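You operate a simulated robot arm through the tools that you are given. There is no shell and no other tool. Be economical: measure what you need, move in short steps, check, and stop when the job is done.

You run a simulated two-armed robot. Do the job below in one go: nothing can be reset, and whatever is moved stays where it is left.

TASK
Pick up the drip cup with one hand, pass it to the other hand and put it on the top of the green cabinet. Set down upright: drip cup.
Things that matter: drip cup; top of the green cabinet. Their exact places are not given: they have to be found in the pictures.

The check looks at the end state, three seconds after you hand in, the way a careful person would. Anything else that was tipped, shoved, dropped, spilled or broken makes it a failure.

THE ROBOT
Two 7-joint arms with two-finger parallel grippers on one trunk, on a base that drives. Base frame: it is fixed to the floor where the robot stands at the start and does not move with it; the origin is under the middle of the robot, x ahead of it, y to its left, z up. Lengths are in m, angles in degrees, forces in N, time in s.
The left shoulder is at the start at [0.06, 0.189, 0.603], the right one opposite. With the tool pointing down near the work surface each hand reaches from about 0.1 to 0.64 m from the robot's upright axis, wherever it stands, measured 20 degrees to its own side. Places, roughly: top of the green cabinet [-2.3, 1.1, 0.9]. Payload 3.43 kg a hand.
The TCP of each hand is the grasp point between the finger pads, 0.03 m short of the fingertips. In the tool frame z runs along the fingers and y along their closing line. Largest opening 0.094 m; finger width 0.028, thickness 0.01; the body of the gripper, 0.05 by 0.096 m, starts 0.055 m behind the TCP.
Orientation is that of the tool frame in the base frame, as a unit quaternion [w, x, y, z]. With the fingers straight down and closing along the base's y, the tool's x points along the base's -x, its y along +y and its z along -z.

THE INTERFACE
- The arms move only by the tool step_arm. It takes "left_commands", "right_commands" or both (then of equal length, played together; a hand with none holds still); each is a list of rows, each an object of numbers (a shift or turn left out is 0, a gripper value left out holds the last): "hand": the finger opening in cm, from 0 to 9.4; "x", "y", "z": the shift along the base's x, y, z in units of 100 mm (1.0 is 100 mm); "rx", "ry", "rz": the turn, a rotation vector about the base's x, y, z in units of 45 degrees (1.0 is 45 degrees). In form: [{"hand": .., "x": .., "y": .., "z": .., "rx": .., "ry": .., "rz": ..}, ...]. A call has 1 to 10 rows; each row is the pose to reach, as a shift and turn from the pose commanded when the call began. A call with a number of a shift or a turn outside -1 to 1 is refused whole. Each row takes 0.2 s and may step no farther than 0.05 m and 8.6 degrees from the row before; otherwise, or with a gripper value out of range, the whole call is refused. A pose out of reach is approached as far as the arm can. The call stops where the force on the tool passes 40 N (or 10 N more than at its start, if that is more) or the arm is blocked; 0.2 s more then pass. Each finger travels about 0.153 m/s and halts on what it meets, pressing with about 34 N; the grip force reading is that of the motor and also rises with nothing between the fingers. The clock runs only during rows and for 0.2 s after the last one: add rows that repeat a pose to give the fingers time. The reply holds the time, the measured pose of the TCP, the force on the tool along the base axes, the opening and the grip force, in the units named above and with some noise, with the torque about the TCP (base axes, N m) and any sound that the robot's microphone picked up, and new pictures: "pictures" is both (left out), scene, wrist or none (wrist: the cameras of the hands that moved).
- Cameras (640 x 400 px; columns grow to the right, rows downward): "scene" is now at [0.0013, 0.0243, 1.1358]; the picture's right is [0.35, -0.94, 0.00], its down [-0.82, -0.30, -0.48] and it looks along [0.45, 0.17, -0.88] (base axes); focal length 286 px, centre (320, 200). "left" rides on the left gripper at [0.076, -0.014, -0.102] in its tool frame; the picture's right is [0.18, 0.98, 0.00], its down [-0.75, 0.14, -0.64] and it looks along [-0.63, 0.12, 0.77] (tool axes); focal length 243 px, centre (320, 200). "right" rides on the right gripper at [0.076, 0.014, -0.103] in its tool frame; the picture's right is [-0.18, 0.98, 0.00], its down [-0.75, -0.14, -0.64] and it looks along [-0.63, -0.12, 0.77] (tool axes); focal length 243 px, centre (320, 200).
- lift_body(by): slides the trunk up (or, below 0, down) by that many m; the arms and the scene camera ride with it, the base frame stays. It gives what a move gives, with no picture.
- roll_base(legs): drives the robot by 1 to 6 legs, each [ahead, left, turn to the left] in m, m and degrees, along the robot's own axes; the way and the turn of a leg run together, so that a leg with both is an arc; at most 1.5 m and 180 degrees a leg. The arms and the cameras ride along, it lands a little off, and it stops where it bumps. It gives what a move gives, and a new picture of the scene camera.
- aim_head(pan, tilt): turns the head with the scene camera to pan (to the left, within 86 degrees either way) and tilt (down, from -29 to 69), counted from straight ahead of the robot. It gives what a move gives, and a new picture of the scene camera.
- point_at(camera, pixels): there is no depth. For up to 12 entries [column, row, z] of the newest picture of that camera ("zoom" is the newest enlarged one), the place [x, y] in the base frame at which the ray of that pixel passes the height z, good to about 0.002 m. The clock stands still meanwhile.
- enlarge(camera, box): a new picture of the part [left, top, right, bottom] of that camera's present view, enlarged. The clock stands still meanwhile.
- sign_off(): hands the job in; it is judged then, once.

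Work in short steps. Measure before you move; look again where a grasp or a placing could have gone wrong, and mend it. You have 80 turns and 260 pictures in all, those below and enlarged ones among them. Open the grippers and draw the arms clear of the work before you hand the job in, unless the task says otherwise; then end with one line.

The tools are called after ">>>" as name(argument=value, ...) on one line, values as JSON. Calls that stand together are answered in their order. step_arm: Moves the arms, as the interface text tells. Its arguments: {"type":"object","properties":{"left_commands":{"type":"array","items":{"type":"object","properties":{"hand":{"type":"number"},"x":{"type":"number"},"y":{"type":"number"},"z":{"type":"number"},"rx":{"type":"number"},"ry":{"type":"number"},"rz":{"type":"number"}}}},"right_commands":{"type":"array","items":{"type":"object","properties":{"hand":{"type":"number"},"x":{"type":"number"},"y":{"type":"number"},"z":{"type":"number"},"rx":{"type":"number"},"ry":{"type":"number"},"rz":{"type":"number"}}}},"pictures":{"type":"string","enum":["both","scene","wrist","none"]}},"required":[]} The other tools are called the same way: lift_body (by) slides the trunk up or down; roll_base (legs) drives the base; aim_head (pan, tilt) turns the head that bears the scene camera; point_at (camera, pixels) gives the place at which the rays of pixels pass given heights; enlarge (camera, box) takes an enlarged picture of a part of a camera's view; sign_off () hands the job in.

At the start:

```text
time_s: 0.0
left_tcp_pos: [0.3839, 0.2541, 0.5155]
left_tool_rot: [0.001, 0.0, 1.0, 0.0]
left_contact_force: [0.1, 0.9, 0.6]
left_moment: [0.0, 0.02, -0.05]
left_opening: 0.0943
left_finger_force: 0.0
right_tcp_pos: [0.3416, -0.0745, 0.4487]
right_tool_rot: [0.0, 0.001, 1.0, 0.001]
right_contact_force: [-0.4, -0.8, 0.8]
right_moment: [0.0, -0.02, 0.01]
right_opening: 0.0941
right_finger_force: 0.0
trunk travel left (down, up): [-0.275, 0.715]
robot x, y, heading: [0.0, 0.0013, 0.1]
head pan, tilt: [20.3, 61.3]
```

scene: 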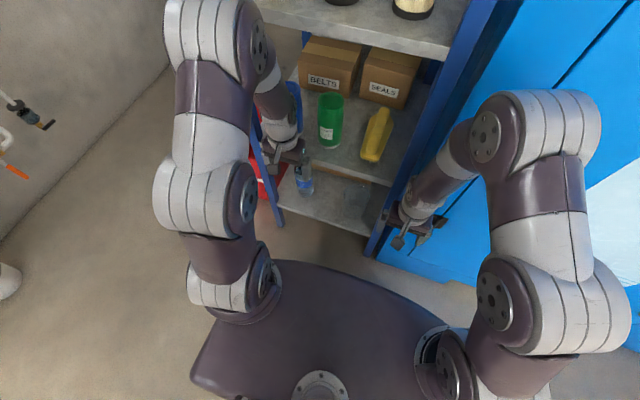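
right: 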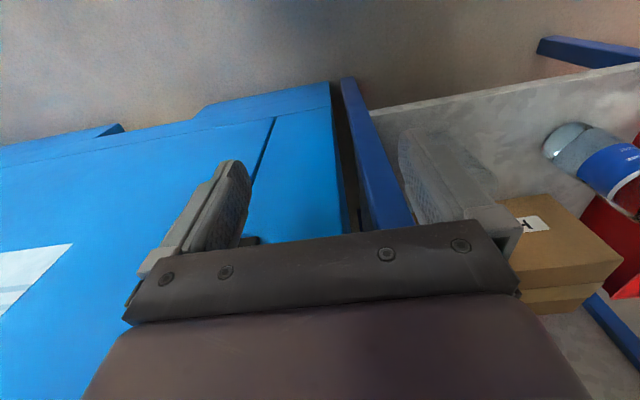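
left: 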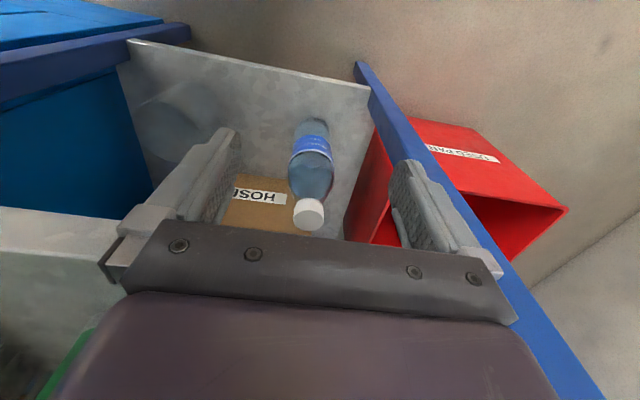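

The scene picture shows a shelf rack ahead with a green cup-like object at (331,120) and a yellow bottle at (377,135). I raise the head to look at the shelf more level.

>>> aim_head(pan=10, tilt=35)

>>> enlarge(camera="scene", box=[160, 0, 480, 200])

```text
time_s: 0.9
left_tcp_pos: [0.3845, 0.2557, 0.5163]
left_tool_rot: [0.0, 0.0, 1.0, 0.001]
left_contact_force: [0.4, 0.0, -0.5]
left_moment: [0.0, 0.01, -0.01]
left_opening: 0.094
left_finger_force: 0.0
right_tcp_pos: [0.3401, -0.0752, 0.4485]
right_tool_rot: [0.0, 0.0, 1.0, 0.0]
right_contact_force: [0.3, -0.1, -0.5]
right_moment: [0.03, 0.01, 0.02]
right_opening: 0.0941
right_finger_force: 0.1
trunk travel left (down, up): [-0.275, 0.715]
robot x, y, heading: [-0.0037, 0.0017, -0.1]
head pan, tilt: [10.0, 35.0]
```

scene: 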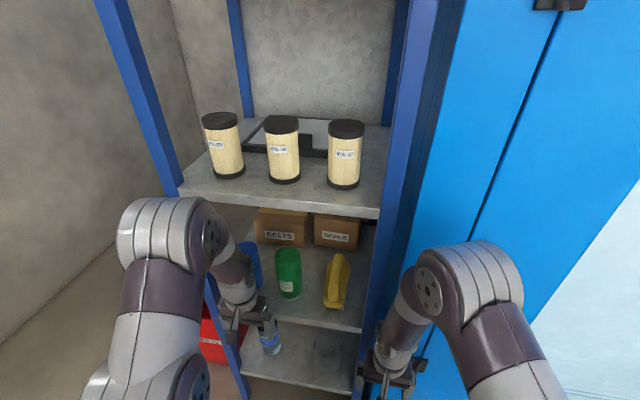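

```text
2.00 times, centred on (320, 100) of scene
```

zoom: 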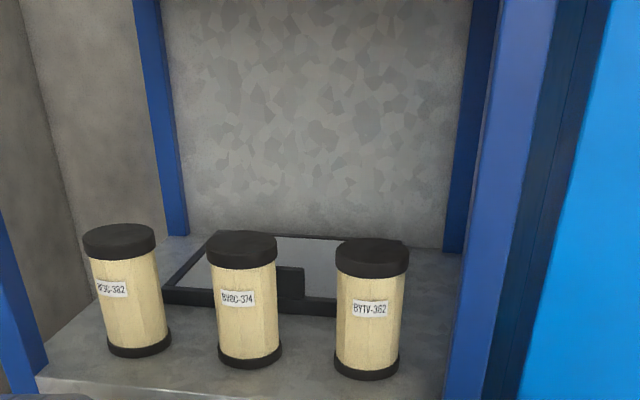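

The shelf has three filters on top, boxes plus a green thing at (288,273) and yellow at (337,280), and a bottle and something clear at (327,348) below. I zoom in on these.

>>> enlarge(camera="scene", box=[230, 200, 390, 300])

>>> enlarge(camera="scene", box=[200, 290, 376, 400])

>>> enlarge(camera="left", box=[100, 40, 420, 240])

```text
4.00 times, centred on (310, 250) of scene
```

zoom: 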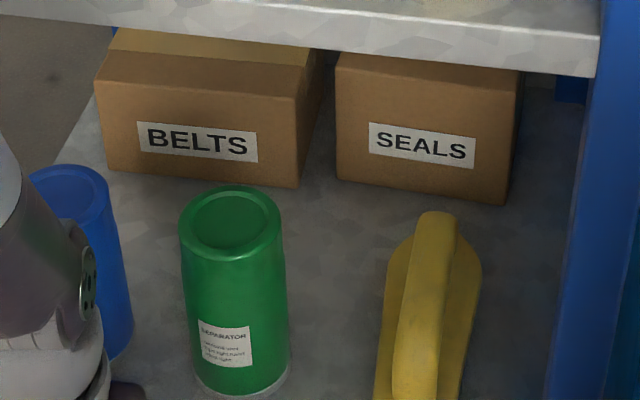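

```text
3.64 times, centred on (288, 345) of scene
```

zoom: 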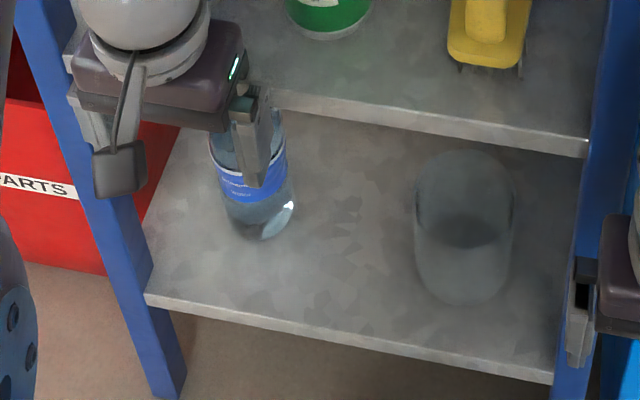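

```text
2.00 times, centred on (260, 140) of left
```

zoom: 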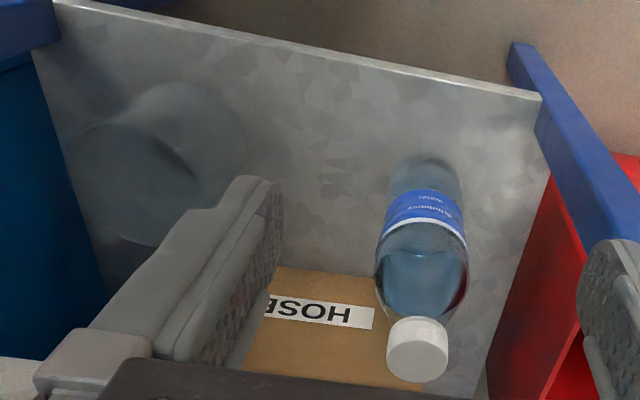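

Several candidates: a green "SEPARATOR", a blue cup at (250,265) and a clear vessel at (327,345). I zoom in on the label and the vessels.

>>> enlarge(camera="scene", box=[272, 270, 312, 295])

>>> enlarge(camera="scene", box=[300, 320, 364, 360])

>>> enlarge(camera="left", box=[0, 200, 160, 400])

>>> point_at(camera="scene", pixels=[[289, 298, 0.5], [289, 298, 0.4], [330, 370, 0.1], [330, 370, 0.2], [232, 375, 0.1]])

```text
16.00 times, centred on (292, 282) of scene
```

zoom: 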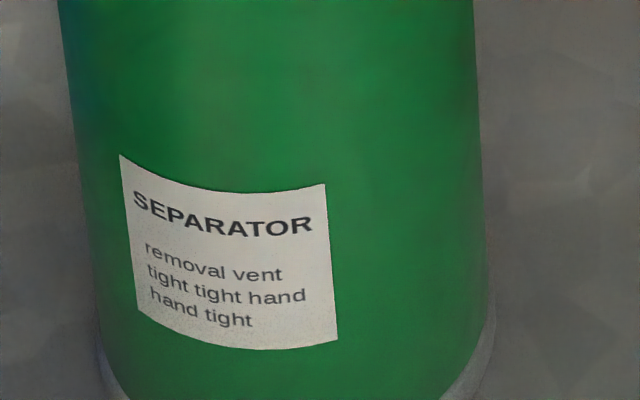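

```text
10.00 times, centred on (332, 340) of scene
```

zoom: 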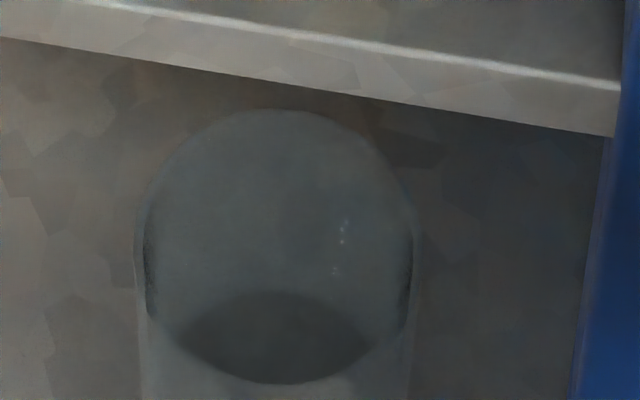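

```text
2.00 times, centred on (80, 300) of left
```

zoom: 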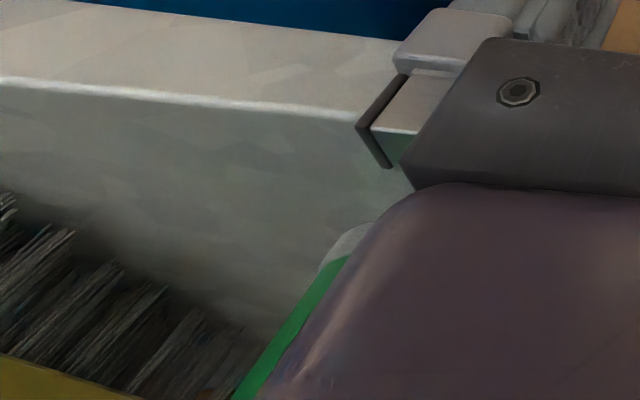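

```text
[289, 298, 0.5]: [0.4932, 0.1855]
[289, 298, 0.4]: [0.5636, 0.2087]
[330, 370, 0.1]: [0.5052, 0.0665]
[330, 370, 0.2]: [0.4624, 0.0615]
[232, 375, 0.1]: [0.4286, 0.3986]
```

I need a clear look at the blue cup and the clear vessel; I pull the left hand back out of the view and the right one back as well.

>>> step_arm(left_commands=[{"x": -0.4}, {"x": -0.8}, {"x": -1, "y": 0.3}, {"x": -1, "y": 0.7}], right_commands=[{"x": -0.4}, {"x": -0.8}, {"x": -1, "y": -0.3}, {"x": -1, "y": -0.7}], pictures="both")

```text
time_s: 1.7
left_tcp_pos: [0.2929, 0.2718, 0.5137]
left_tool_rot: [0.0, 0.0, 1.0, 0.0]
left_contact_force: [0.5, 0.4, -0.2]
left_moment: [0.02, 0.0, -0.03]
left_opening: 0.0939
left_finger_force: 0.1
right_tcp_pos: [0.2656, -0.0817, 0.4509]
right_tool_rot: [0.021, 0.011, 1.0, 0.012]
right_contact_force: [0.6, -0.5, 0.4]
right_moment: [0.0, 0.08, 0.0]
right_opening: 0.0941
right_finger_force: 0.0
trunk travel left (down, up): [-0.275, 0.715]
robot x, y, heading: [-0.0013, 0.0006, 0.2]
head pan, tilt: [10.0, 35.0]
stopped in row 3 (right hand): the force on the tool passed its limit at 109 N (the readings are from after the stop); the commanded pose is now the measured one
```

scene: 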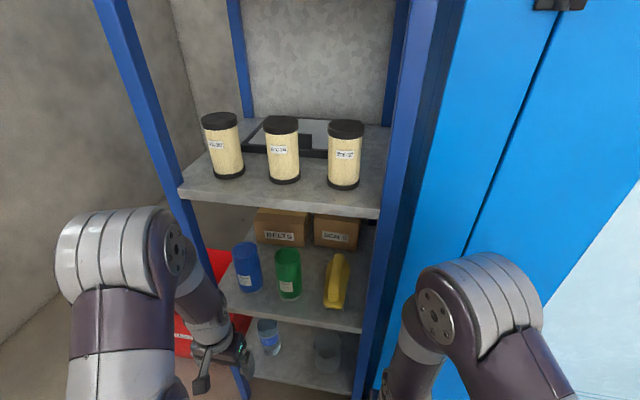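
right: 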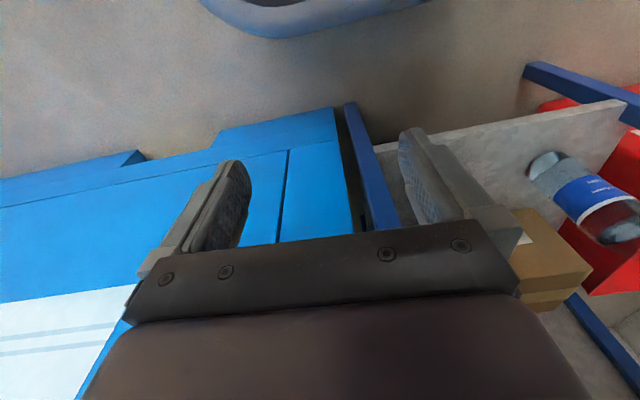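
left: 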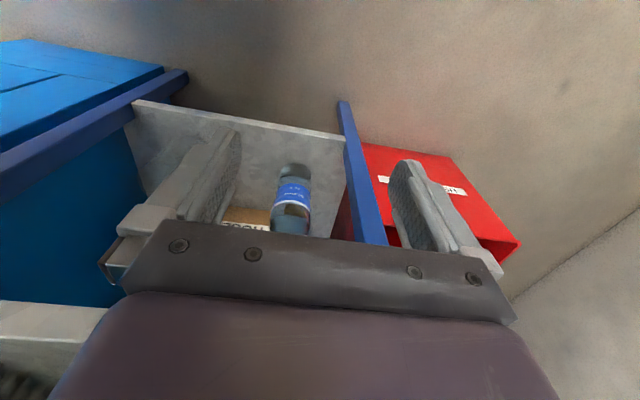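

The right arm bumped something (probably its own body) — I leave it. Blue can is at (247,267) and also labelled; zoom in.

>>> enlarge(camera="scene", box=[222, 235, 318, 305])

>>> enlarge(camera="scene", box=[230, 265, 262, 297])

>>> enlarge(camera="scene", box=[240, 310, 368, 390])

```text
5.71 times, centred on (270, 270) of scene
```

zoom: 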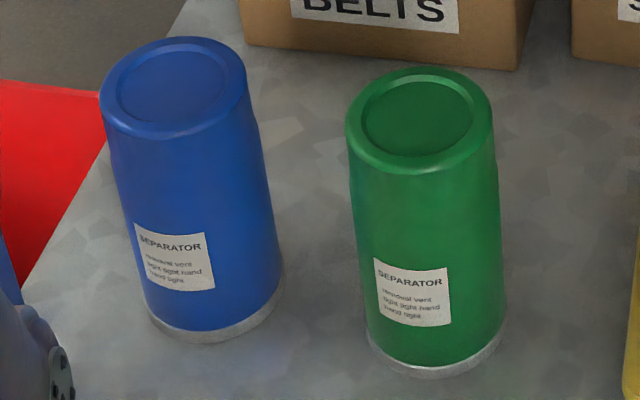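

```text
12.50 times, centred on (246, 281) of scene
```

zoom: 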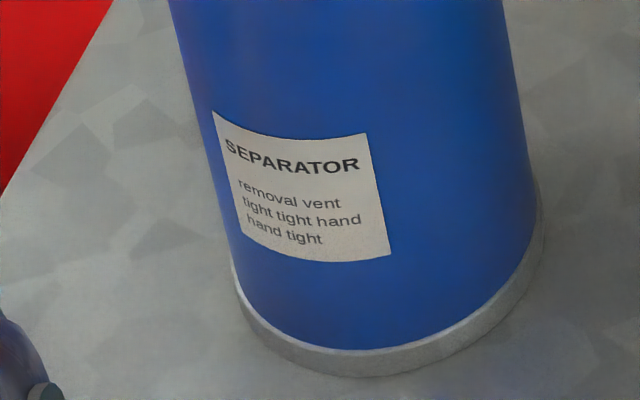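

```text
5.00 times, centred on (304, 350) of scene
```

zoom: 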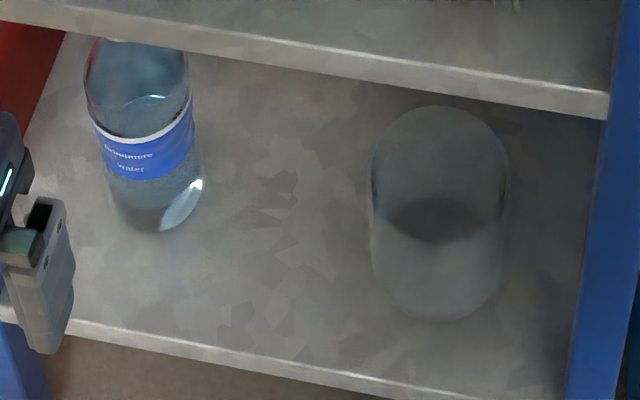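

The blue and green cans are separators (filters); the clear open vessel on the lower shelf looks the likeliest drip cup. I look round the room too, for other cups and the cabinet.

>>> aim_head(pan=70, tilt=25)

>>> aim_head(pan=-60, tilt=25)

```text
time_s: 3.0
left_tcp_pos: [0.2929, 0.2709, 0.5147]
left_tool_rot: [0.0, 0.0, 1.0, 0.0]
left_contact_force: [0.3, -0.2, 0.2]
left_moment: [0.01, 0.02, -0.05]
left_opening: 0.0938
left_finger_force: 0.1
right_tcp_pos: [0.2655, -0.0822, 0.4515]
right_tool_rot: [0.02, 0.012, 1.0, 0.011]
right_contact_force: [-0.2, 0.3, 0.8]
right_moment: [0.02, 0.03, -0.05]
right_opening: 0.094
right_finger_force: 0.0
trunk travel left (down, up): [-0.275, 0.715]
robot x, y, heading: [0.0021, 0.0006, -0.2]
head pan, tilt: [70.0, 25.0]
```

scene: 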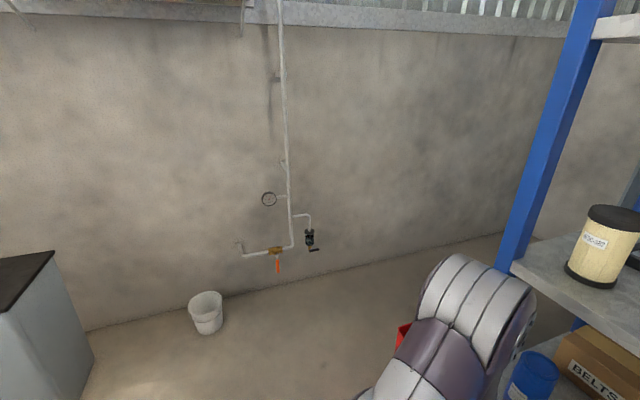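

```text
time_s: 5.1
left_tcp_pos: [0.2934, 0.2713, 0.5154]
left_tool_rot: [0.0, 0.0, 1.0, 0.0]
left_contact_force: [-0.4, 1.3, 0.1]
left_moment: [-0.04, 0.0, 0.01]
left_opening: 0.094
left_finger_force: 0.1
right_tcp_pos: [0.2654, -0.083, 0.4518]
right_tool_rot: [0.02, 0.012, 1.0, 0.01]
right_contact_force: [-0.8, -0.6, 0.2]
right_moment: [0.01, 0.04, -0.02]
right_opening: 0.0937
right_finger_force: 0.0
trunk travel left (down, up): [-0.275, 0.715]
robot x, y, heading: [-0.0013, -0.0039, 0.2]
head pan, tilt: [-60.0, 25.0]
```

scene: 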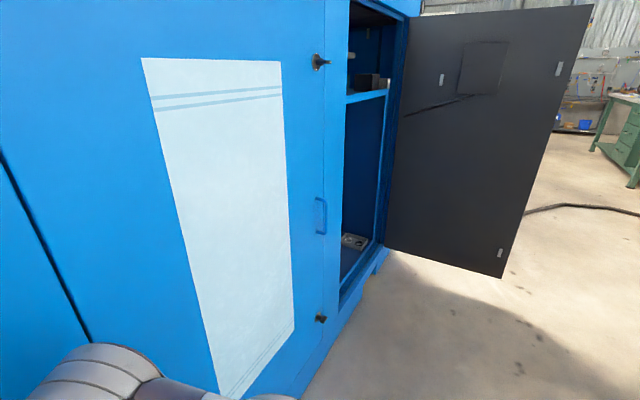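

A grey-sided cabinet with dark top lies behind-left (the target, to be checked later). I back off 0.25 m for room and look at the shelf.

>>> roll_base(legs=[[-0.25, 0, 0]])

>>> aim_head(pan=10, tilt=40)

```text
time_s: 6.9
left_tcp_pos: [0.0464, 0.2722, 0.5146]
left_tool_rot: [0.0, 0.0, 1.0, -0.001]
left_contact_force: [-0.1, 0.1, -0.1]
left_moment: [0.0, 0.0, -0.04]
left_opening: 0.0939
left_finger_force: 0.0
right_tcp_pos: [0.0188, -0.0822, 0.4511]
right_tool_rot: [0.021, 0.011, 1.0, 0.011]
right_contact_force: [0.4, 0.0, 0.6]
right_moment: [0.03, 0.03, 0.0]
right_opening: 0.0941
right_finger_force: 0.0
trunk travel left (down, up): [-0.275, 0.715]
robot x, y, heading: [-0.2492, -0.0028, 0.0]
head pan, tilt: [-60.0, 25.0]
```

scene: 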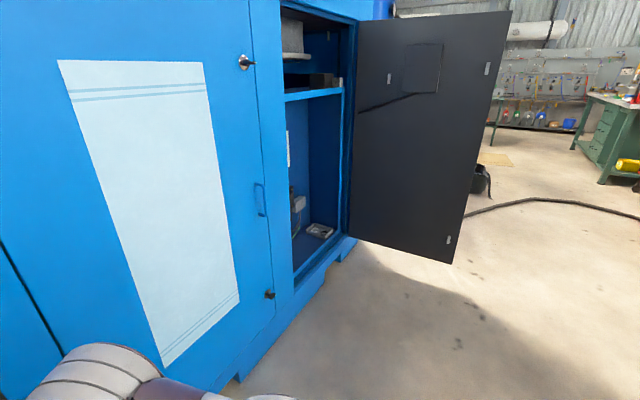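

```text
time_s: 8.3
left_tcp_pos: [0.047, 0.2726, 0.5153]
left_tool_rot: [0.001, -0.001, 1.0, -0.001]
left_contact_force: [0.6, 0.2, 0.2]
left_moment: [0.03, 0.01, 0.01]
left_opening: 0.0941
left_finger_force: 0.1
right_tcp_pos: [0.0179, -0.0823, 0.4497]
right_tool_rot: [0.021, 0.011, 1.0, 0.012]
right_contact_force: [0.4, -0.3, -0.2]
right_moment: [0.0, 0.04, 0.04]
right_opening: 0.0937
right_finger_force: 0.0
trunk travel left (down, up): [-0.275, 0.715]
robot x, y, heading: [-0.2477, 0.0002, -0.1]
head pan, tilt: [10.0, 40.0]
```

scene: 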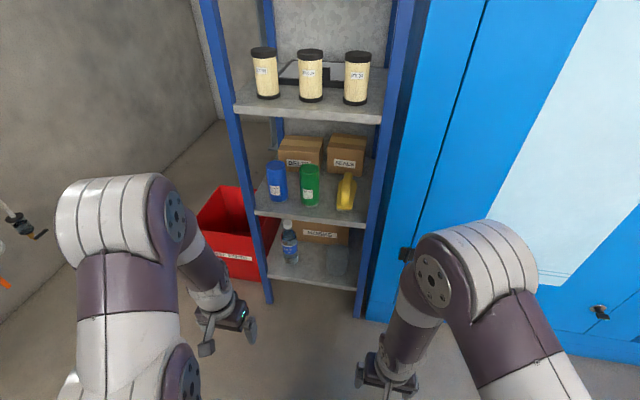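

The lower shelf is now fully visible. I zoom on it and take rays for the cup from this height, then lower the trunk for a second view.

>>> enlarge(camera="scene", box=[256, 200, 384, 300])

>>> point_at(camera="scene", pixels=[[265, 271, 0.1], [265, 271, 0.2], [365, 290, 0.1], [365, 290, 0.2], [337, 282, 0.1], [337, 282, 0.2], [271, 302, 0.0], [360, 318, 0.0]])

>>> lift_body(by=-0.25)

>>> aim_head(pan=8, tilt=35)

>>> enlarge(camera="scene", box=[240, 150, 400, 270])

```text
4.00 times, centred on (320, 250) of scene
```

zoom: 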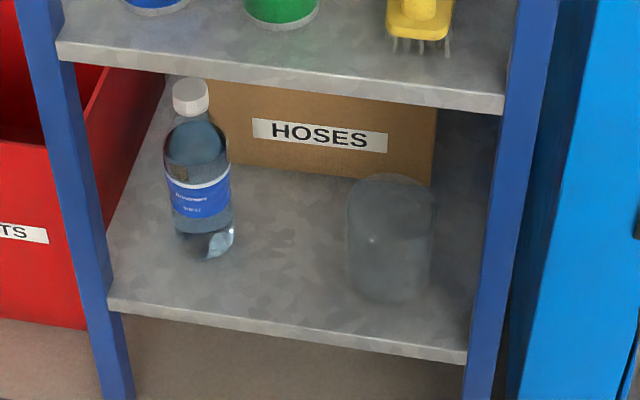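

```text
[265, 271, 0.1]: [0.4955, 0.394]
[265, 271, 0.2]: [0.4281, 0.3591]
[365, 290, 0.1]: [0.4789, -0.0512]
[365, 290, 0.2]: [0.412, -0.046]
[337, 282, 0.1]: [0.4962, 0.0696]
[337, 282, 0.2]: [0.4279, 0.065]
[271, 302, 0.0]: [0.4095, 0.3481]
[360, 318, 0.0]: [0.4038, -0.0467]
```

```text
time_s: 10.9
left_tcp_pos: [0.0468, 0.272, 0.2653]
left_tool_rot: [0.0, -0.001, 1.0, 0.0]
left_contact_force: [1.3, 0.4, 0.5]
left_moment: [-0.04, 0.0, 0.0]
left_opening: 0.0939
left_finger_force: 0.0
right_tcp_pos: [0.0182, -0.0815, 0.2008]
right_tool_rot: [0.021, 0.011, 1.0, 0.011]
right_contact_force: [0.1, 0.3, -0.1]
right_moment: [0.03, 0.03, 0.04]
right_opening: 0.0939
right_finger_force: 0.0
trunk travel left (down, up): [-0.025, 0.965]
robot x, y, heading: [-0.2463, -0.0029, 0.3]
head pan, tilt: [10.0, 40.0]
```

```text
time_s: 11.5
left_tcp_pos: [0.0461, 0.2715, 0.265]
left_tool_rot: [0.0, -0.001, 1.0, 0.001]
left_contact_force: [0.0, 0.1, 0.2]
left_moment: [0.01, -0.01, -0.01]
left_opening: 0.0939
left_finger_force: 0.0
right_tcp_pos: [0.0171, -0.0828, 0.2008]
right_tool_rot: [0.021, 0.011, 1.0, 0.01]
right_contact_force: [-0.1, 0.5, -0.5]
right_moment: [0.01, 0.01, 0.01]
right_opening: 0.094
right_finger_force: 0.0
trunk travel left (down, up): [-0.025, 0.965]
robot x, y, heading: [-0.245, 0.0014, 0.1]
head pan, tilt: [8.0, 35.0]
```

scene: 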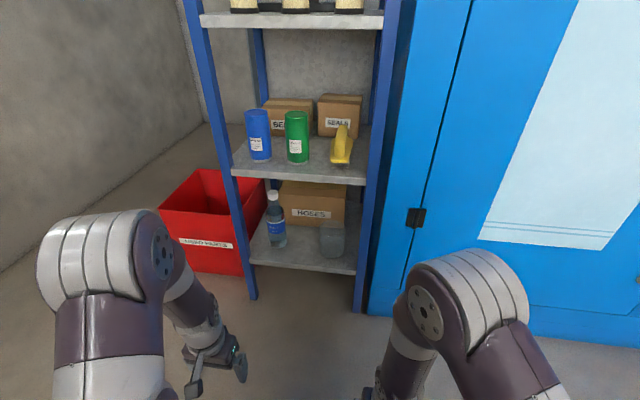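

```text
3.33 times, centred on (320, 210) of scene
```

zoom: 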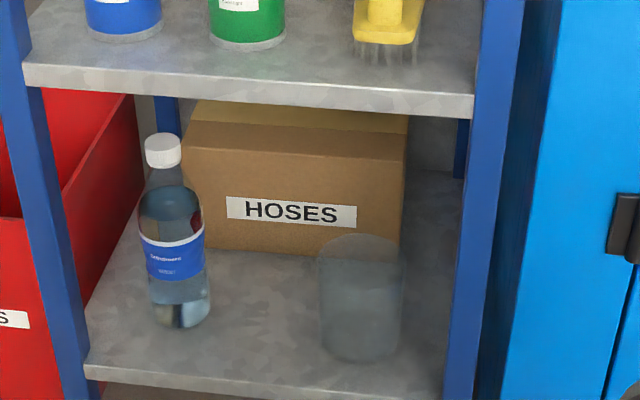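

The cup is a clear tumbler, base front about (360,361), rim back (362,235) in the zoom. I take rays for it and the shelf edges at several heights.

>>> point_at(camera="zoom", pixels=[[86, 364, 0.1], [86, 364, 0.15], [86, 364, 0.2], [360, 361, 0.1], [360, 361, 0.15], [360, 361, 0.2], [474, 97, 0.4], [474, 97, 0.45], [24, 67, 0.4], [24, 67, 0.45], [320, 260, 0.25], [405, 260, 0.25]])

>>> enlarge(camera="scene", box=[300, 210, 364, 260])

```text
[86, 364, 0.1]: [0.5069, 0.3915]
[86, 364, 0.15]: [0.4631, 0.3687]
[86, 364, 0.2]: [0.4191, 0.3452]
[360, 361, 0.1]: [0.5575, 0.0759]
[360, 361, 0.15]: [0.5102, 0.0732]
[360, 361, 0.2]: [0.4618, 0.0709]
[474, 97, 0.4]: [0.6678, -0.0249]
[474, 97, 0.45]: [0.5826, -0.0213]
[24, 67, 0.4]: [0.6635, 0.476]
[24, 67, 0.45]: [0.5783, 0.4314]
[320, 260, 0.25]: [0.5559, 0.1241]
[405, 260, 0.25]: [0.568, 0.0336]
```

```text
8.00 times, centred on (332, 235) of scene
```

zoom: 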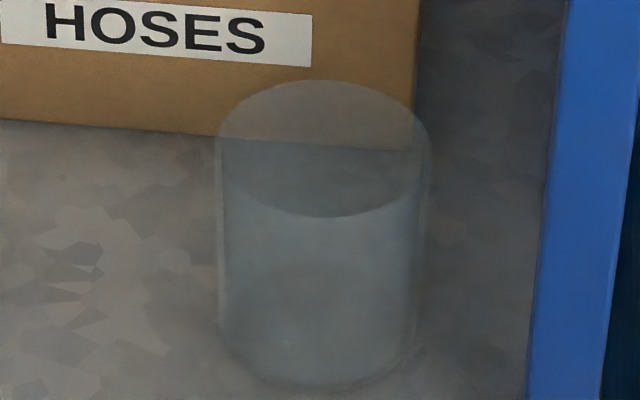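

Consistent estimates: lower shelf top z≈0.20, front edge x≈0.41, cup base front (0.462,0.071), cup ~0.085 wide; middle shelf top z≈0.55. I get the rim height, and drive so the left shoulder lines up with the cup.

>>> point_at(camera="zoom", pixels=[[318, 217, 0.28], [318, 217, 0.3], [318, 217, 0.32], [322, 147, 0.28], [322, 147, 0.3], [322, 147, 0.32], [318, 387, 0.2], [320, 80, 0.3], [215, 147, 0.3], [430, 147, 0.3], [225, 345, 0.2], [408, 350, 0.2]])

>>> roll_base(legs=[[0.15, -0.12, 0]])

```text
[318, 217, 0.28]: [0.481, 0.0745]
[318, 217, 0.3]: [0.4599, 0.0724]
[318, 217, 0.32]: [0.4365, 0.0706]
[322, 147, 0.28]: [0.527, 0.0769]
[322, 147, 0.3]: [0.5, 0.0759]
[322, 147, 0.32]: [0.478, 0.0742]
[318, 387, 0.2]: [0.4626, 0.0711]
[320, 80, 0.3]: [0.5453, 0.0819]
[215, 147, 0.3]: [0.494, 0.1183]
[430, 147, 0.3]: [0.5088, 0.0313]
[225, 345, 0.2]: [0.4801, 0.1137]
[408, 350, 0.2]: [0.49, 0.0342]
```

```text
time_s: 13.1
left_tcp_pos: [0.1954, 0.1515, 0.2644]
left_tool_rot: [0.0, -0.001, 1.0, -0.001]
left_contact_force: [0.5, -0.4, -0.2]
left_moment: [-0.02, 0.04, 0.01]
left_opening: 0.094
left_finger_force: 0.0
right_tcp_pos: [0.1676, -0.2025, 0.2012]
right_tool_rot: [0.021, 0.01, 1.0, 0.011]
right_contact_force: [1.4, 0.5, -0.2]
right_moment: [0.02, 0.04, -0.04]
right_opening: 0.0941
right_finger_force: 0.1
trunk travel left (down, up): [-0.025, 0.965]
robot x, y, heading: [-0.0999, -0.1211, 0.4]
head pan, tilt: [8.0, 35.0]
```

scene: 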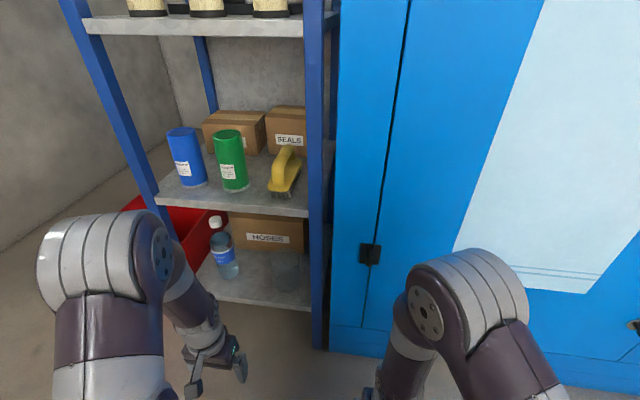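

Rim z≈0.30, axis (0.502, 0.075), rim diameter 0.087. I tilt the left tool 45° forward while raising it and shifting it towards the cup's line.

>>> step_arm(left_commands=[{"ry": -0.17, "z": 0.1, "y": -0.1}, {"ry": -0.34, "z": 0.2, "y": -0.2}, {"ry": -0.51, "z": 0.3, "y": -0.3}, {"ry": -0.68, "z": 0.4, "y": -0.45}, {"ry": -0.84, "z": 0.4, "y": -0.6}, {"ry": -1.0, "z": 0.4, "y": -0.76}], pictures="both")

```text
time_s: 14.2
left_tcp_pos: [0.1911, 0.0864, 0.3012]
left_tool_rot: [0.244, 0.097, 0.964, -0.036]
left_contact_force: [4.7, -3.5, 15.4]
left_moment: [0.35, 2.28, 0.36]
left_opening: 0.0938
left_finger_force: 0.0
left hand out of reach, approached as far as the arm can: row 3, 4, 5
right_tcp_pos: [0.1682, -0.2016, 0.2015]
right_tool_rot: [0.021, 0.011, 1.0, 0.01]
right_contact_force: [0.7, 0.1, 0.5]
right_moment: [0.02, 0.07, 0.01]
right_opening: 0.0941
right_finger_force: 0.0
trunk travel left (down, up): [-0.025, 0.965]
robot x, y, heading: [-0.0978, -0.1208, -0.1]
head pan, tilt: [8.0, 35.0]
stopped in row 5 (left hand): the force on the tool passed its limit at 282 N (the readings are from after the stop); the commanded pose is now the measured one
```

scene: 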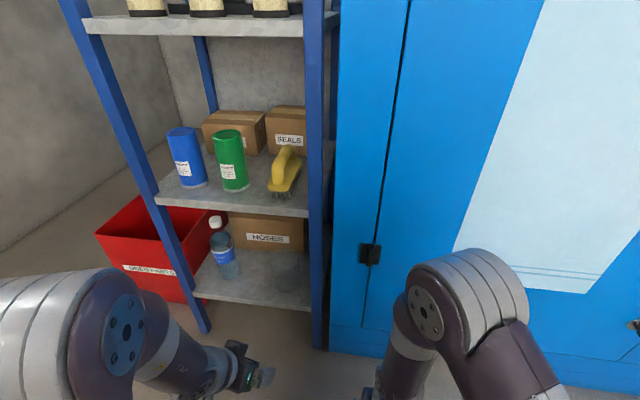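
left: 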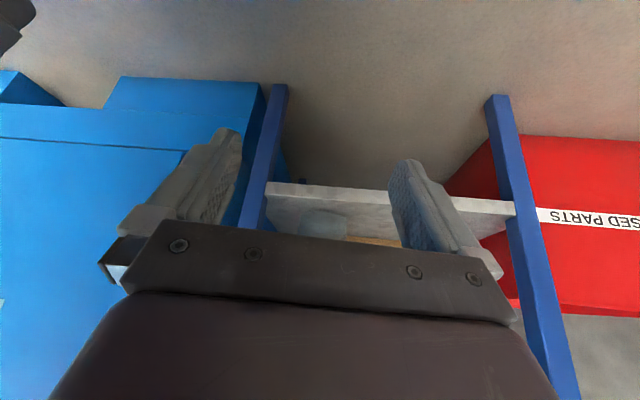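

The left arm folded against itself near the body (tilt partly done). I back the base 0.2 m to gain room, then extend the hand forward and finish the tilt.

>>> roll_base(legs=[[-0.2, 0, 0]])

>>> step_arm(left_commands=[{"x": 0.4}, {"x": 0.8}, {"x": 1.0, "z": 0.3}, {"x": 1.0, "z": 0.3, "ry": -0.09, "rz": 0.06}, {"x": 1.0, "z": 0.3, "ry": -0.18, "rz": 0.13}, {"x": 1.0, "z": 0.3, "ry": -0.28, "rz": 0.2}, {"x": 1.0, "z": 0.3, "rx": -0.01, "ry": -0.37, "rz": 0.264}], pictures="both")

```text
time_s: 15.8
left_tcp_pos: [-0.0146, 0.0849, 0.2991]
left_tool_rot: [0.244, 0.097, 0.964, -0.035]
left_contact_force: [13.3, 7.3, 19.3]
left_moment: [-0.05, 3.21, -1.12]
left_opening: 0.094
left_finger_force: 0.1
right_tcp_pos: [-0.0367, -0.2027, 0.2009]
right_tool_rot: [0.02, 0.01, 1.0, 0.011]
right_contact_force: [1.3, 0.4, 0.0]
right_moment: [-0.03, -0.02, 0.03]
right_opening: 0.0941
right_finger_force: 0.0
trunk travel left (down, up): [-0.025, 0.965]
robot x, y, heading: [-0.3064, -0.1221, 0.3]
head pan, tilt: [8.0, 35.0]
```

scene: 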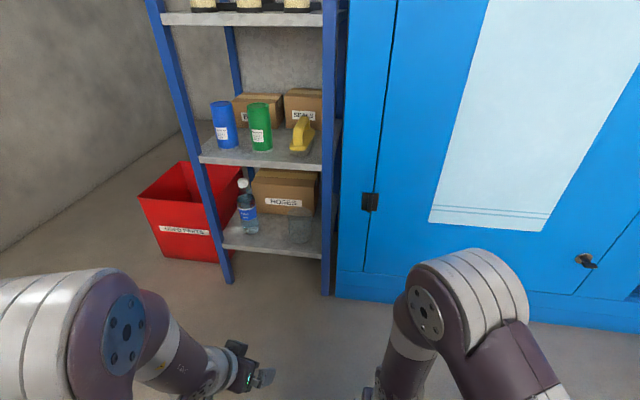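

```text
time_s: 17.4
left_tcp_pos: [0.0849, 0.0988, 0.3303]
left_tool_rot: [0.383, 0.002, 0.924, -0.002]
left_contact_force: [0.1, -0.5, -0.3]
left_moment: [-0.01, 0.03, 0.03]
left_opening: 0.0942
left_finger_force: 0.0
left hand out of reach, approached as far as the arm can: row 7
right_tcp_pos: [-0.0375, -0.2029, 0.2002]
right_tool_rot: [0.021, 0.01, 1.0, 0.011]
right_contact_force: [0.2, 0.2, -0.8]
right_moment: [0.02, 0.04, -0.01]
right_opening: 0.0942
right_finger_force: 0.1
trunk travel left (down, up): [-0.025, 0.965]
robot x, y, heading: [-0.3095, -0.1182, 0.3]
head pan, tilt: [8.0, 35.0]
```

scene: 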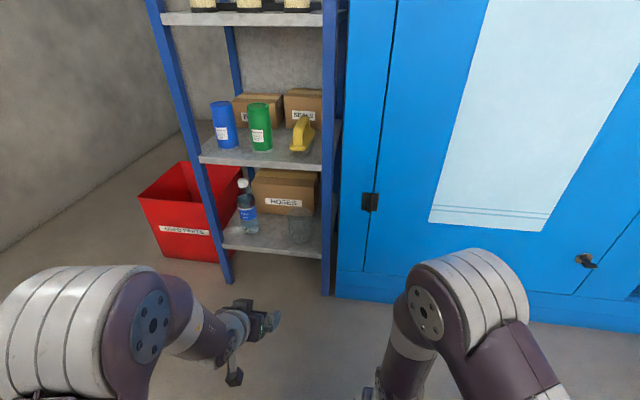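
left: 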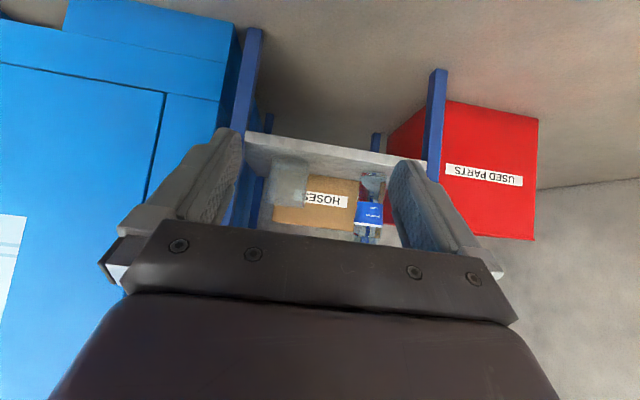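

Orientation is now a clean 45° tilt, and the wrist camera sees the cup at (288,180). I extend the hand forward and align y to 0.075, z to 0.275, still in free air.

>>> step_arm(left_commands=[{"x": 0.4, "y": -0.1}, {"x": 0.8, "y": -0.23, "z": -0.3}, {"x": 1.0, "y": -0.23, "z": -0.55}, {"x": 1.0, "y": -0.23, "z": -0.55}], pictures="wrist")

>>> roll_base(legs=[[0.19, 0, 0]])

>>> enlarge(camera="left", box=[160, 80, 480, 280])

```text
refused: row 2 steps farther than a row can; nothing moved
```

```text
time_s: 19.0
left_tcp_pos: [0.2723, 0.0997, 0.3307]
left_tool_rot: [0.383, 0.002, 0.924, -0.002]
left_contact_force: [-0.5, -0.1, -1.2]
left_moment: [-0.01, -0.01, -0.02]
left_opening: 0.0942
left_finger_force: 0.1
right_tcp_pos: [0.1516, -0.2014, 0.2016]
right_tool_rot: [0.021, 0.011, 1.0, 0.01]
right_contact_force: [0.3, 0.2, 0.1]
right_moment: [-0.02, 0.01, -0.03]
right_opening: 0.0939
right_finger_force: 0.0
trunk travel left (down, up): [-0.025, 0.965]
robot x, y, heading: [-0.1158, -0.1184, -0.1]
head pan, tilt: [8.0, 35.0]
```

scene: 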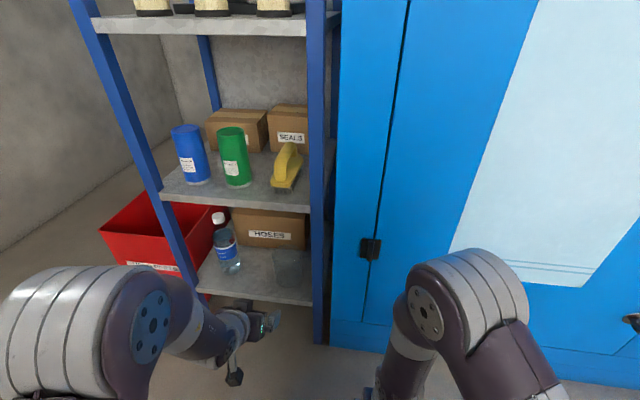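

```text
2.00 times, centred on (320, 180) of left
```

zoom: 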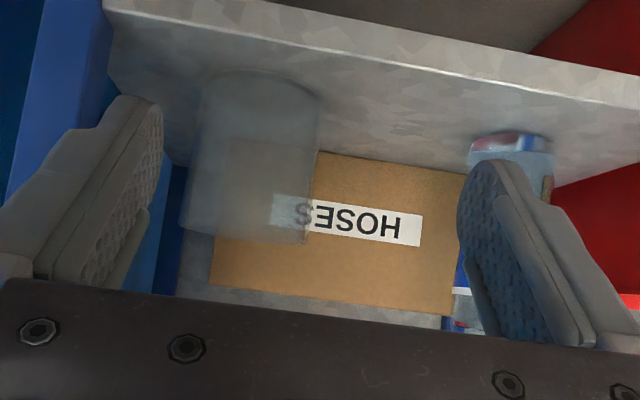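

Only the drive went through; TCP is now at x=0.272. I measure the cup from this wrist view as a cross-check: side edges at (195,150)/(315,155), rim sides (182,225)/(305,240).

>>> point_at(camera="zoom", pixels=[[194, 150, 0.25], [314, 155, 0.25], [182, 225, 0.3], [306, 240, 0.3], [208, 90, 0.2], [318, 100, 0.2], [262, 70, 0.2]])

```text
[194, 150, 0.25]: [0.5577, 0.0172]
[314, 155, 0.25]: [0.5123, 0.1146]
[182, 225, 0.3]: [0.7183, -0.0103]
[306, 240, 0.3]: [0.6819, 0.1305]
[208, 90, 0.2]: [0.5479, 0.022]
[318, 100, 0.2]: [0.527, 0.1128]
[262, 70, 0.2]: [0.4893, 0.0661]
```

Wrist rays give cup y≈0.070 vs 0.075 from the scene; I aim for 0.0725. I move to x≈0.385, z≈0.28 just in front of the cup and look again.

>>> step_arm(left_commands=[{"x": 0.3, "y": -0.1, "z": -0.15}, {"x": 0.6, "y": -0.2, "z": -0.3}, {"x": 0.85, "y": -0.27, "z": -0.5}, {"x": 1.0, "y": -0.27, "z": -0.52}, {"x": 1.0, "y": -0.27, "z": -0.52}], pictures="both")

>>> enlarge(camera="left", box=[160, 40, 480, 240])

```text
time_s: 20.2
left_tcp_pos: [0.364, 0.1116, 0.279]
left_tool_rot: [0.382, 0.005, 0.924, -0.004]
left_contact_force: [-0.6, 0.7, 0.4]
left_moment: [0.01, 0.01, -0.01]
left_opening: 0.094
left_finger_force: 0.0
left hand out of reach, approached as far as the arm can: row 1, 2, 3, 4, 5
right_tcp_pos: [0.1507, -0.2019, 0.2009]
right_tool_rot: [0.021, 0.01, 1.0, 0.01]
right_contact_force: [1.1, -0.4, 0.2]
right_moment: [-0.02, 0.08, -0.01]
right_opening: 0.0941
right_finger_force: 0.0
trunk travel left (down, up): [-0.025, 0.965]
robot x, y, heading: [-0.1156, -0.1164, 0.1]
head pan, tilt: [8.0, 35.0]
```

scene: 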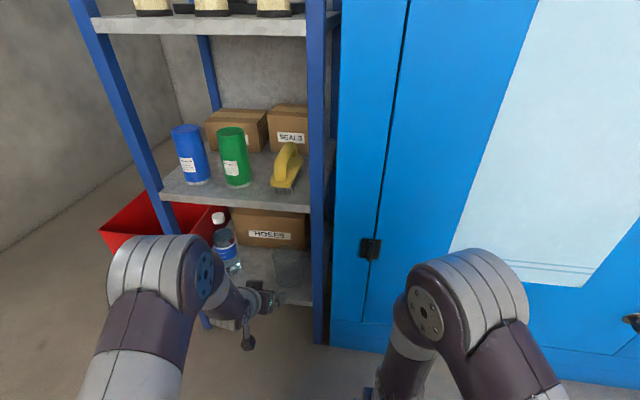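
left: 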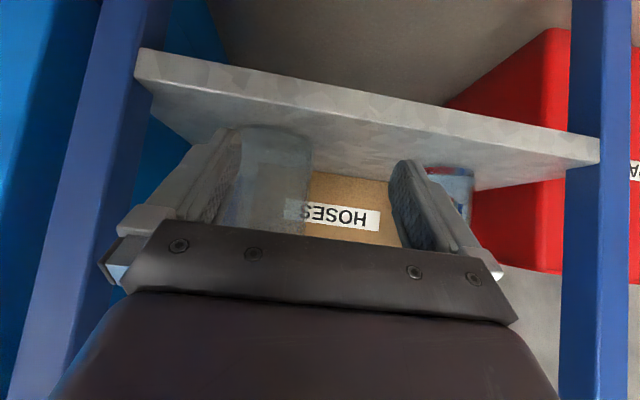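

```text
2.00 times, centred on (320, 140) of left
```

zoom: 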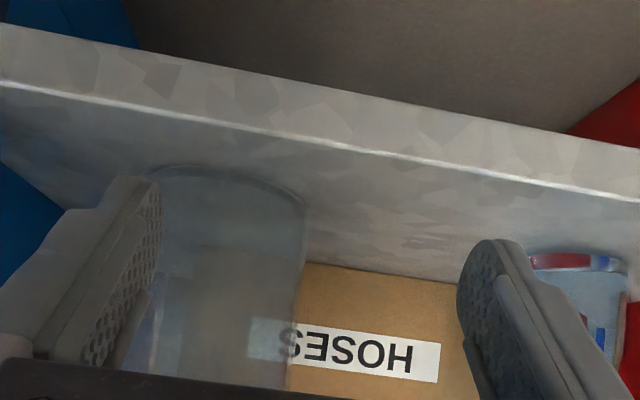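

The arm runs out of reach at y≈0.11 here (it prefers its own side), so I move the hand left 0.04 and then shift the base right 0.08.

>>> step_arm(left_commands=[{"y": 0.4}, {"y": 0.79}, {"y": 0.79}], pictures="none")

>>> roll_base(legs=[[0, -0.08, 0]])

>>> enlarge(camera="left", box=[160, 40, 480, 240])

```text
time_s: 21.0
left_tcp_pos: [0.3614, 0.1928, 0.2779]
left_tool_rot: [0.382, 0.002, 0.924, -0.002]
left_contact_force: [-0.3, -0.3, 0.7]
left_moment: [-0.01, 0.01, 0.02]
left_opening: 0.0941
left_finger_force: 0.1
right_tcp_pos: [0.1513, -0.2025, 0.2011]
right_tool_rot: [0.021, 0.01, 1.0, 0.011]
right_contact_force: [0.7, 0.2, 0.1]
right_moment: [-0.03, 0.05, -0.02]
right_opening: 0.094
right_finger_force: 0.0
trunk travel left (down, up): [-0.025, 0.965]
robot x, y, heading: [-0.1168, -0.1177, 0.1]
head pan, tilt: [8.0, 35.0]
```

```text
time_s: 22.0
left_tcp_pos: [0.3616, 0.1142, 0.2786]
left_tool_rot: [0.382, 0.001, 0.924, -0.002]
left_contact_force: [0.5, -0.1, -0.3]
left_moment: [0.01, 0.01, -0.04]
left_opening: 0.0941
left_finger_force: 0.0
right_tcp_pos: [0.1516, -0.2806, 0.2008]
right_tool_rot: [0.021, 0.01, 1.0, 0.011]
right_contact_force: [0.5, -1.1, 0.6]
right_moment: [0.02, 0.09, 0.03]
right_opening: 0.0938
right_finger_force: 0.0
trunk travel left (down, up): [-0.025, 0.965]
robot x, y, heading: [-0.1155, -0.1998, 0.2]
head pan, tilt: [8.0, 35.0]
```

scene: 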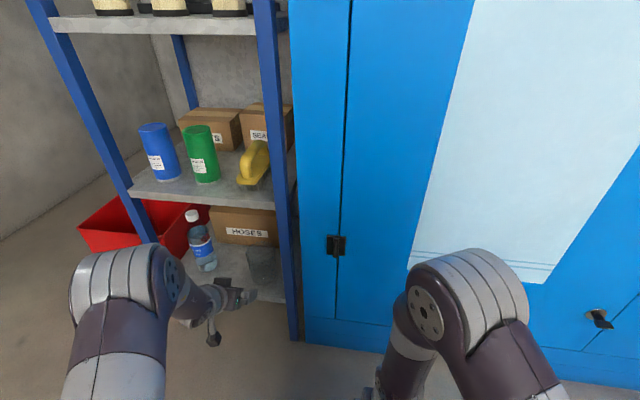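

```text
2.00 times, centred on (320, 140) of left
```

zoom: 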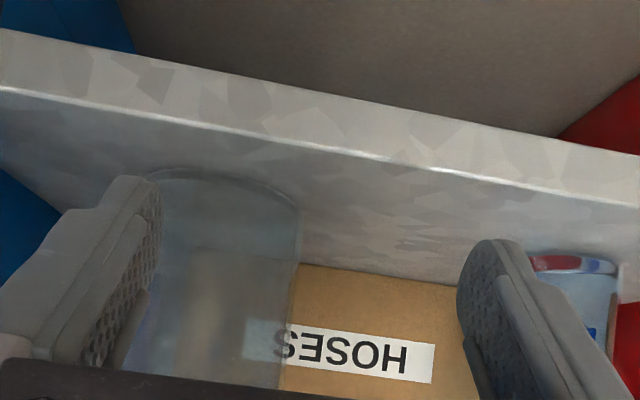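

Robot is at y=-0.20, TCP y=0.114. Now I move the hand right 0.042 in front of the cup and look.

>>> step_arm(left_commands=[{"y": -0.21}, {"y": -0.42}, {"y": -0.42}], pictures="wrist")

>>> enlarge(camera="left", box=[160, 40, 480, 240])

>>> point_at(camera="left", pixels=[[320, 100, 0.2]])

```text
time_s: 22.8
left_tcp_pos: [0.3599, 0.0709, 0.2793]
left_tool_rot: [0.382, 0.001, 0.924, -0.002]
left_contact_force: [0.0, -1.7, -0.7]
left_moment: [-0.03, -0.03, -0.02]
left_opening: 0.0941
left_finger_force: 0.0
right_tcp_pos: [0.1518, -0.2801, 0.2006]
right_tool_rot: [0.02, 0.011, 1.0, 0.011]
right_contact_force: [0.7, -0.5, -0.2]
right_moment: [-0.01, 0.11, -0.01]
right_opening: 0.0939
right_finger_force: 0.1
trunk travel left (down, up): [-0.025, 0.965]
robot x, y, heading: [-0.1136, -0.1993, 0.1]
head pan, tilt: [8.0, 35.0]
```

left: 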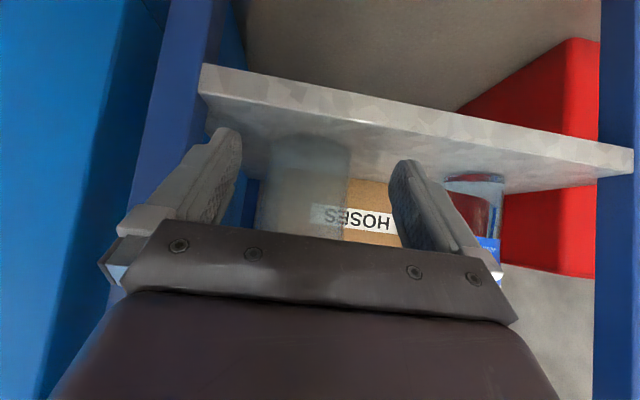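

```text
2.00 times, centred on (320, 140) of left
```

zoom: 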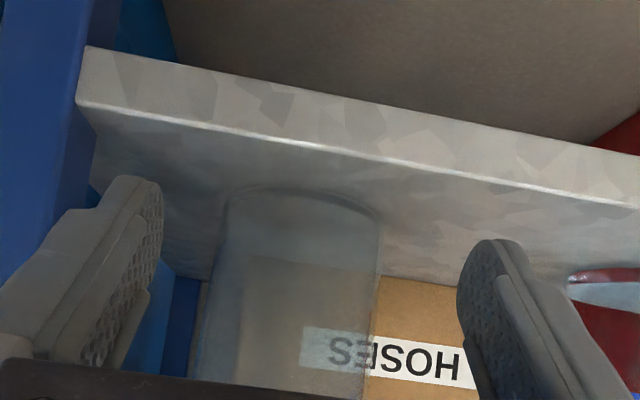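

```text
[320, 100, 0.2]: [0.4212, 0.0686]
```

TCP (0.360,0.071,0.279). I measure the cup's edges in this closer view: left side (225,210)/(210,280), right side (381,220)/(376,300).

>>> point_at(camera="zoom", pixels=[[226, 205, 0.2], [382, 215, 0.2], [212, 270, 0.25], [379, 270, 0.25], [300, 188, 0.2], [226, 205, 0.22], [382, 215, 0.22]])

```text
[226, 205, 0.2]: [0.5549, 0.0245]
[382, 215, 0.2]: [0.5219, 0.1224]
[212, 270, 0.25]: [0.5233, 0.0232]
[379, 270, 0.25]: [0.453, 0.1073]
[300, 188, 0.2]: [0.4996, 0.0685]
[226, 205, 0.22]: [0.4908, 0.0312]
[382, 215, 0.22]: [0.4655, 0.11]
```

Cup y≈0.073; the base-front estimate differs from the scene's, so I check shelf height by the shelf's front top edge at (340,152) and the front bottom (340,97).

>>> point_at(camera="zoom", pixels=[[340, 153, 0.2], [340, 153, 0.21], [340, 153, 0.22], [340, 98, 0.2], [340, 98, 0.18], [300, 188, 0.21], [300, 188, 0.22]])

>>> enlarge(camera="scene", box=[180, 220, 308, 300])

```text
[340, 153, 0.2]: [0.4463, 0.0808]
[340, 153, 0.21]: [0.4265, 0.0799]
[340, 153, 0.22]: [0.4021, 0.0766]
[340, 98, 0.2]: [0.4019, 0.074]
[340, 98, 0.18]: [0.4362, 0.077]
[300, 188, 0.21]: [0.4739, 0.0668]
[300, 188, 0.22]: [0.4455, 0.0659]
```

```text
5.00 times, centred on (244, 260) of scene
```

zoom: 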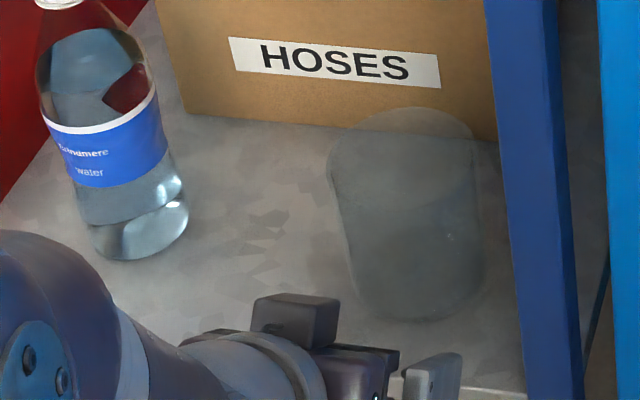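

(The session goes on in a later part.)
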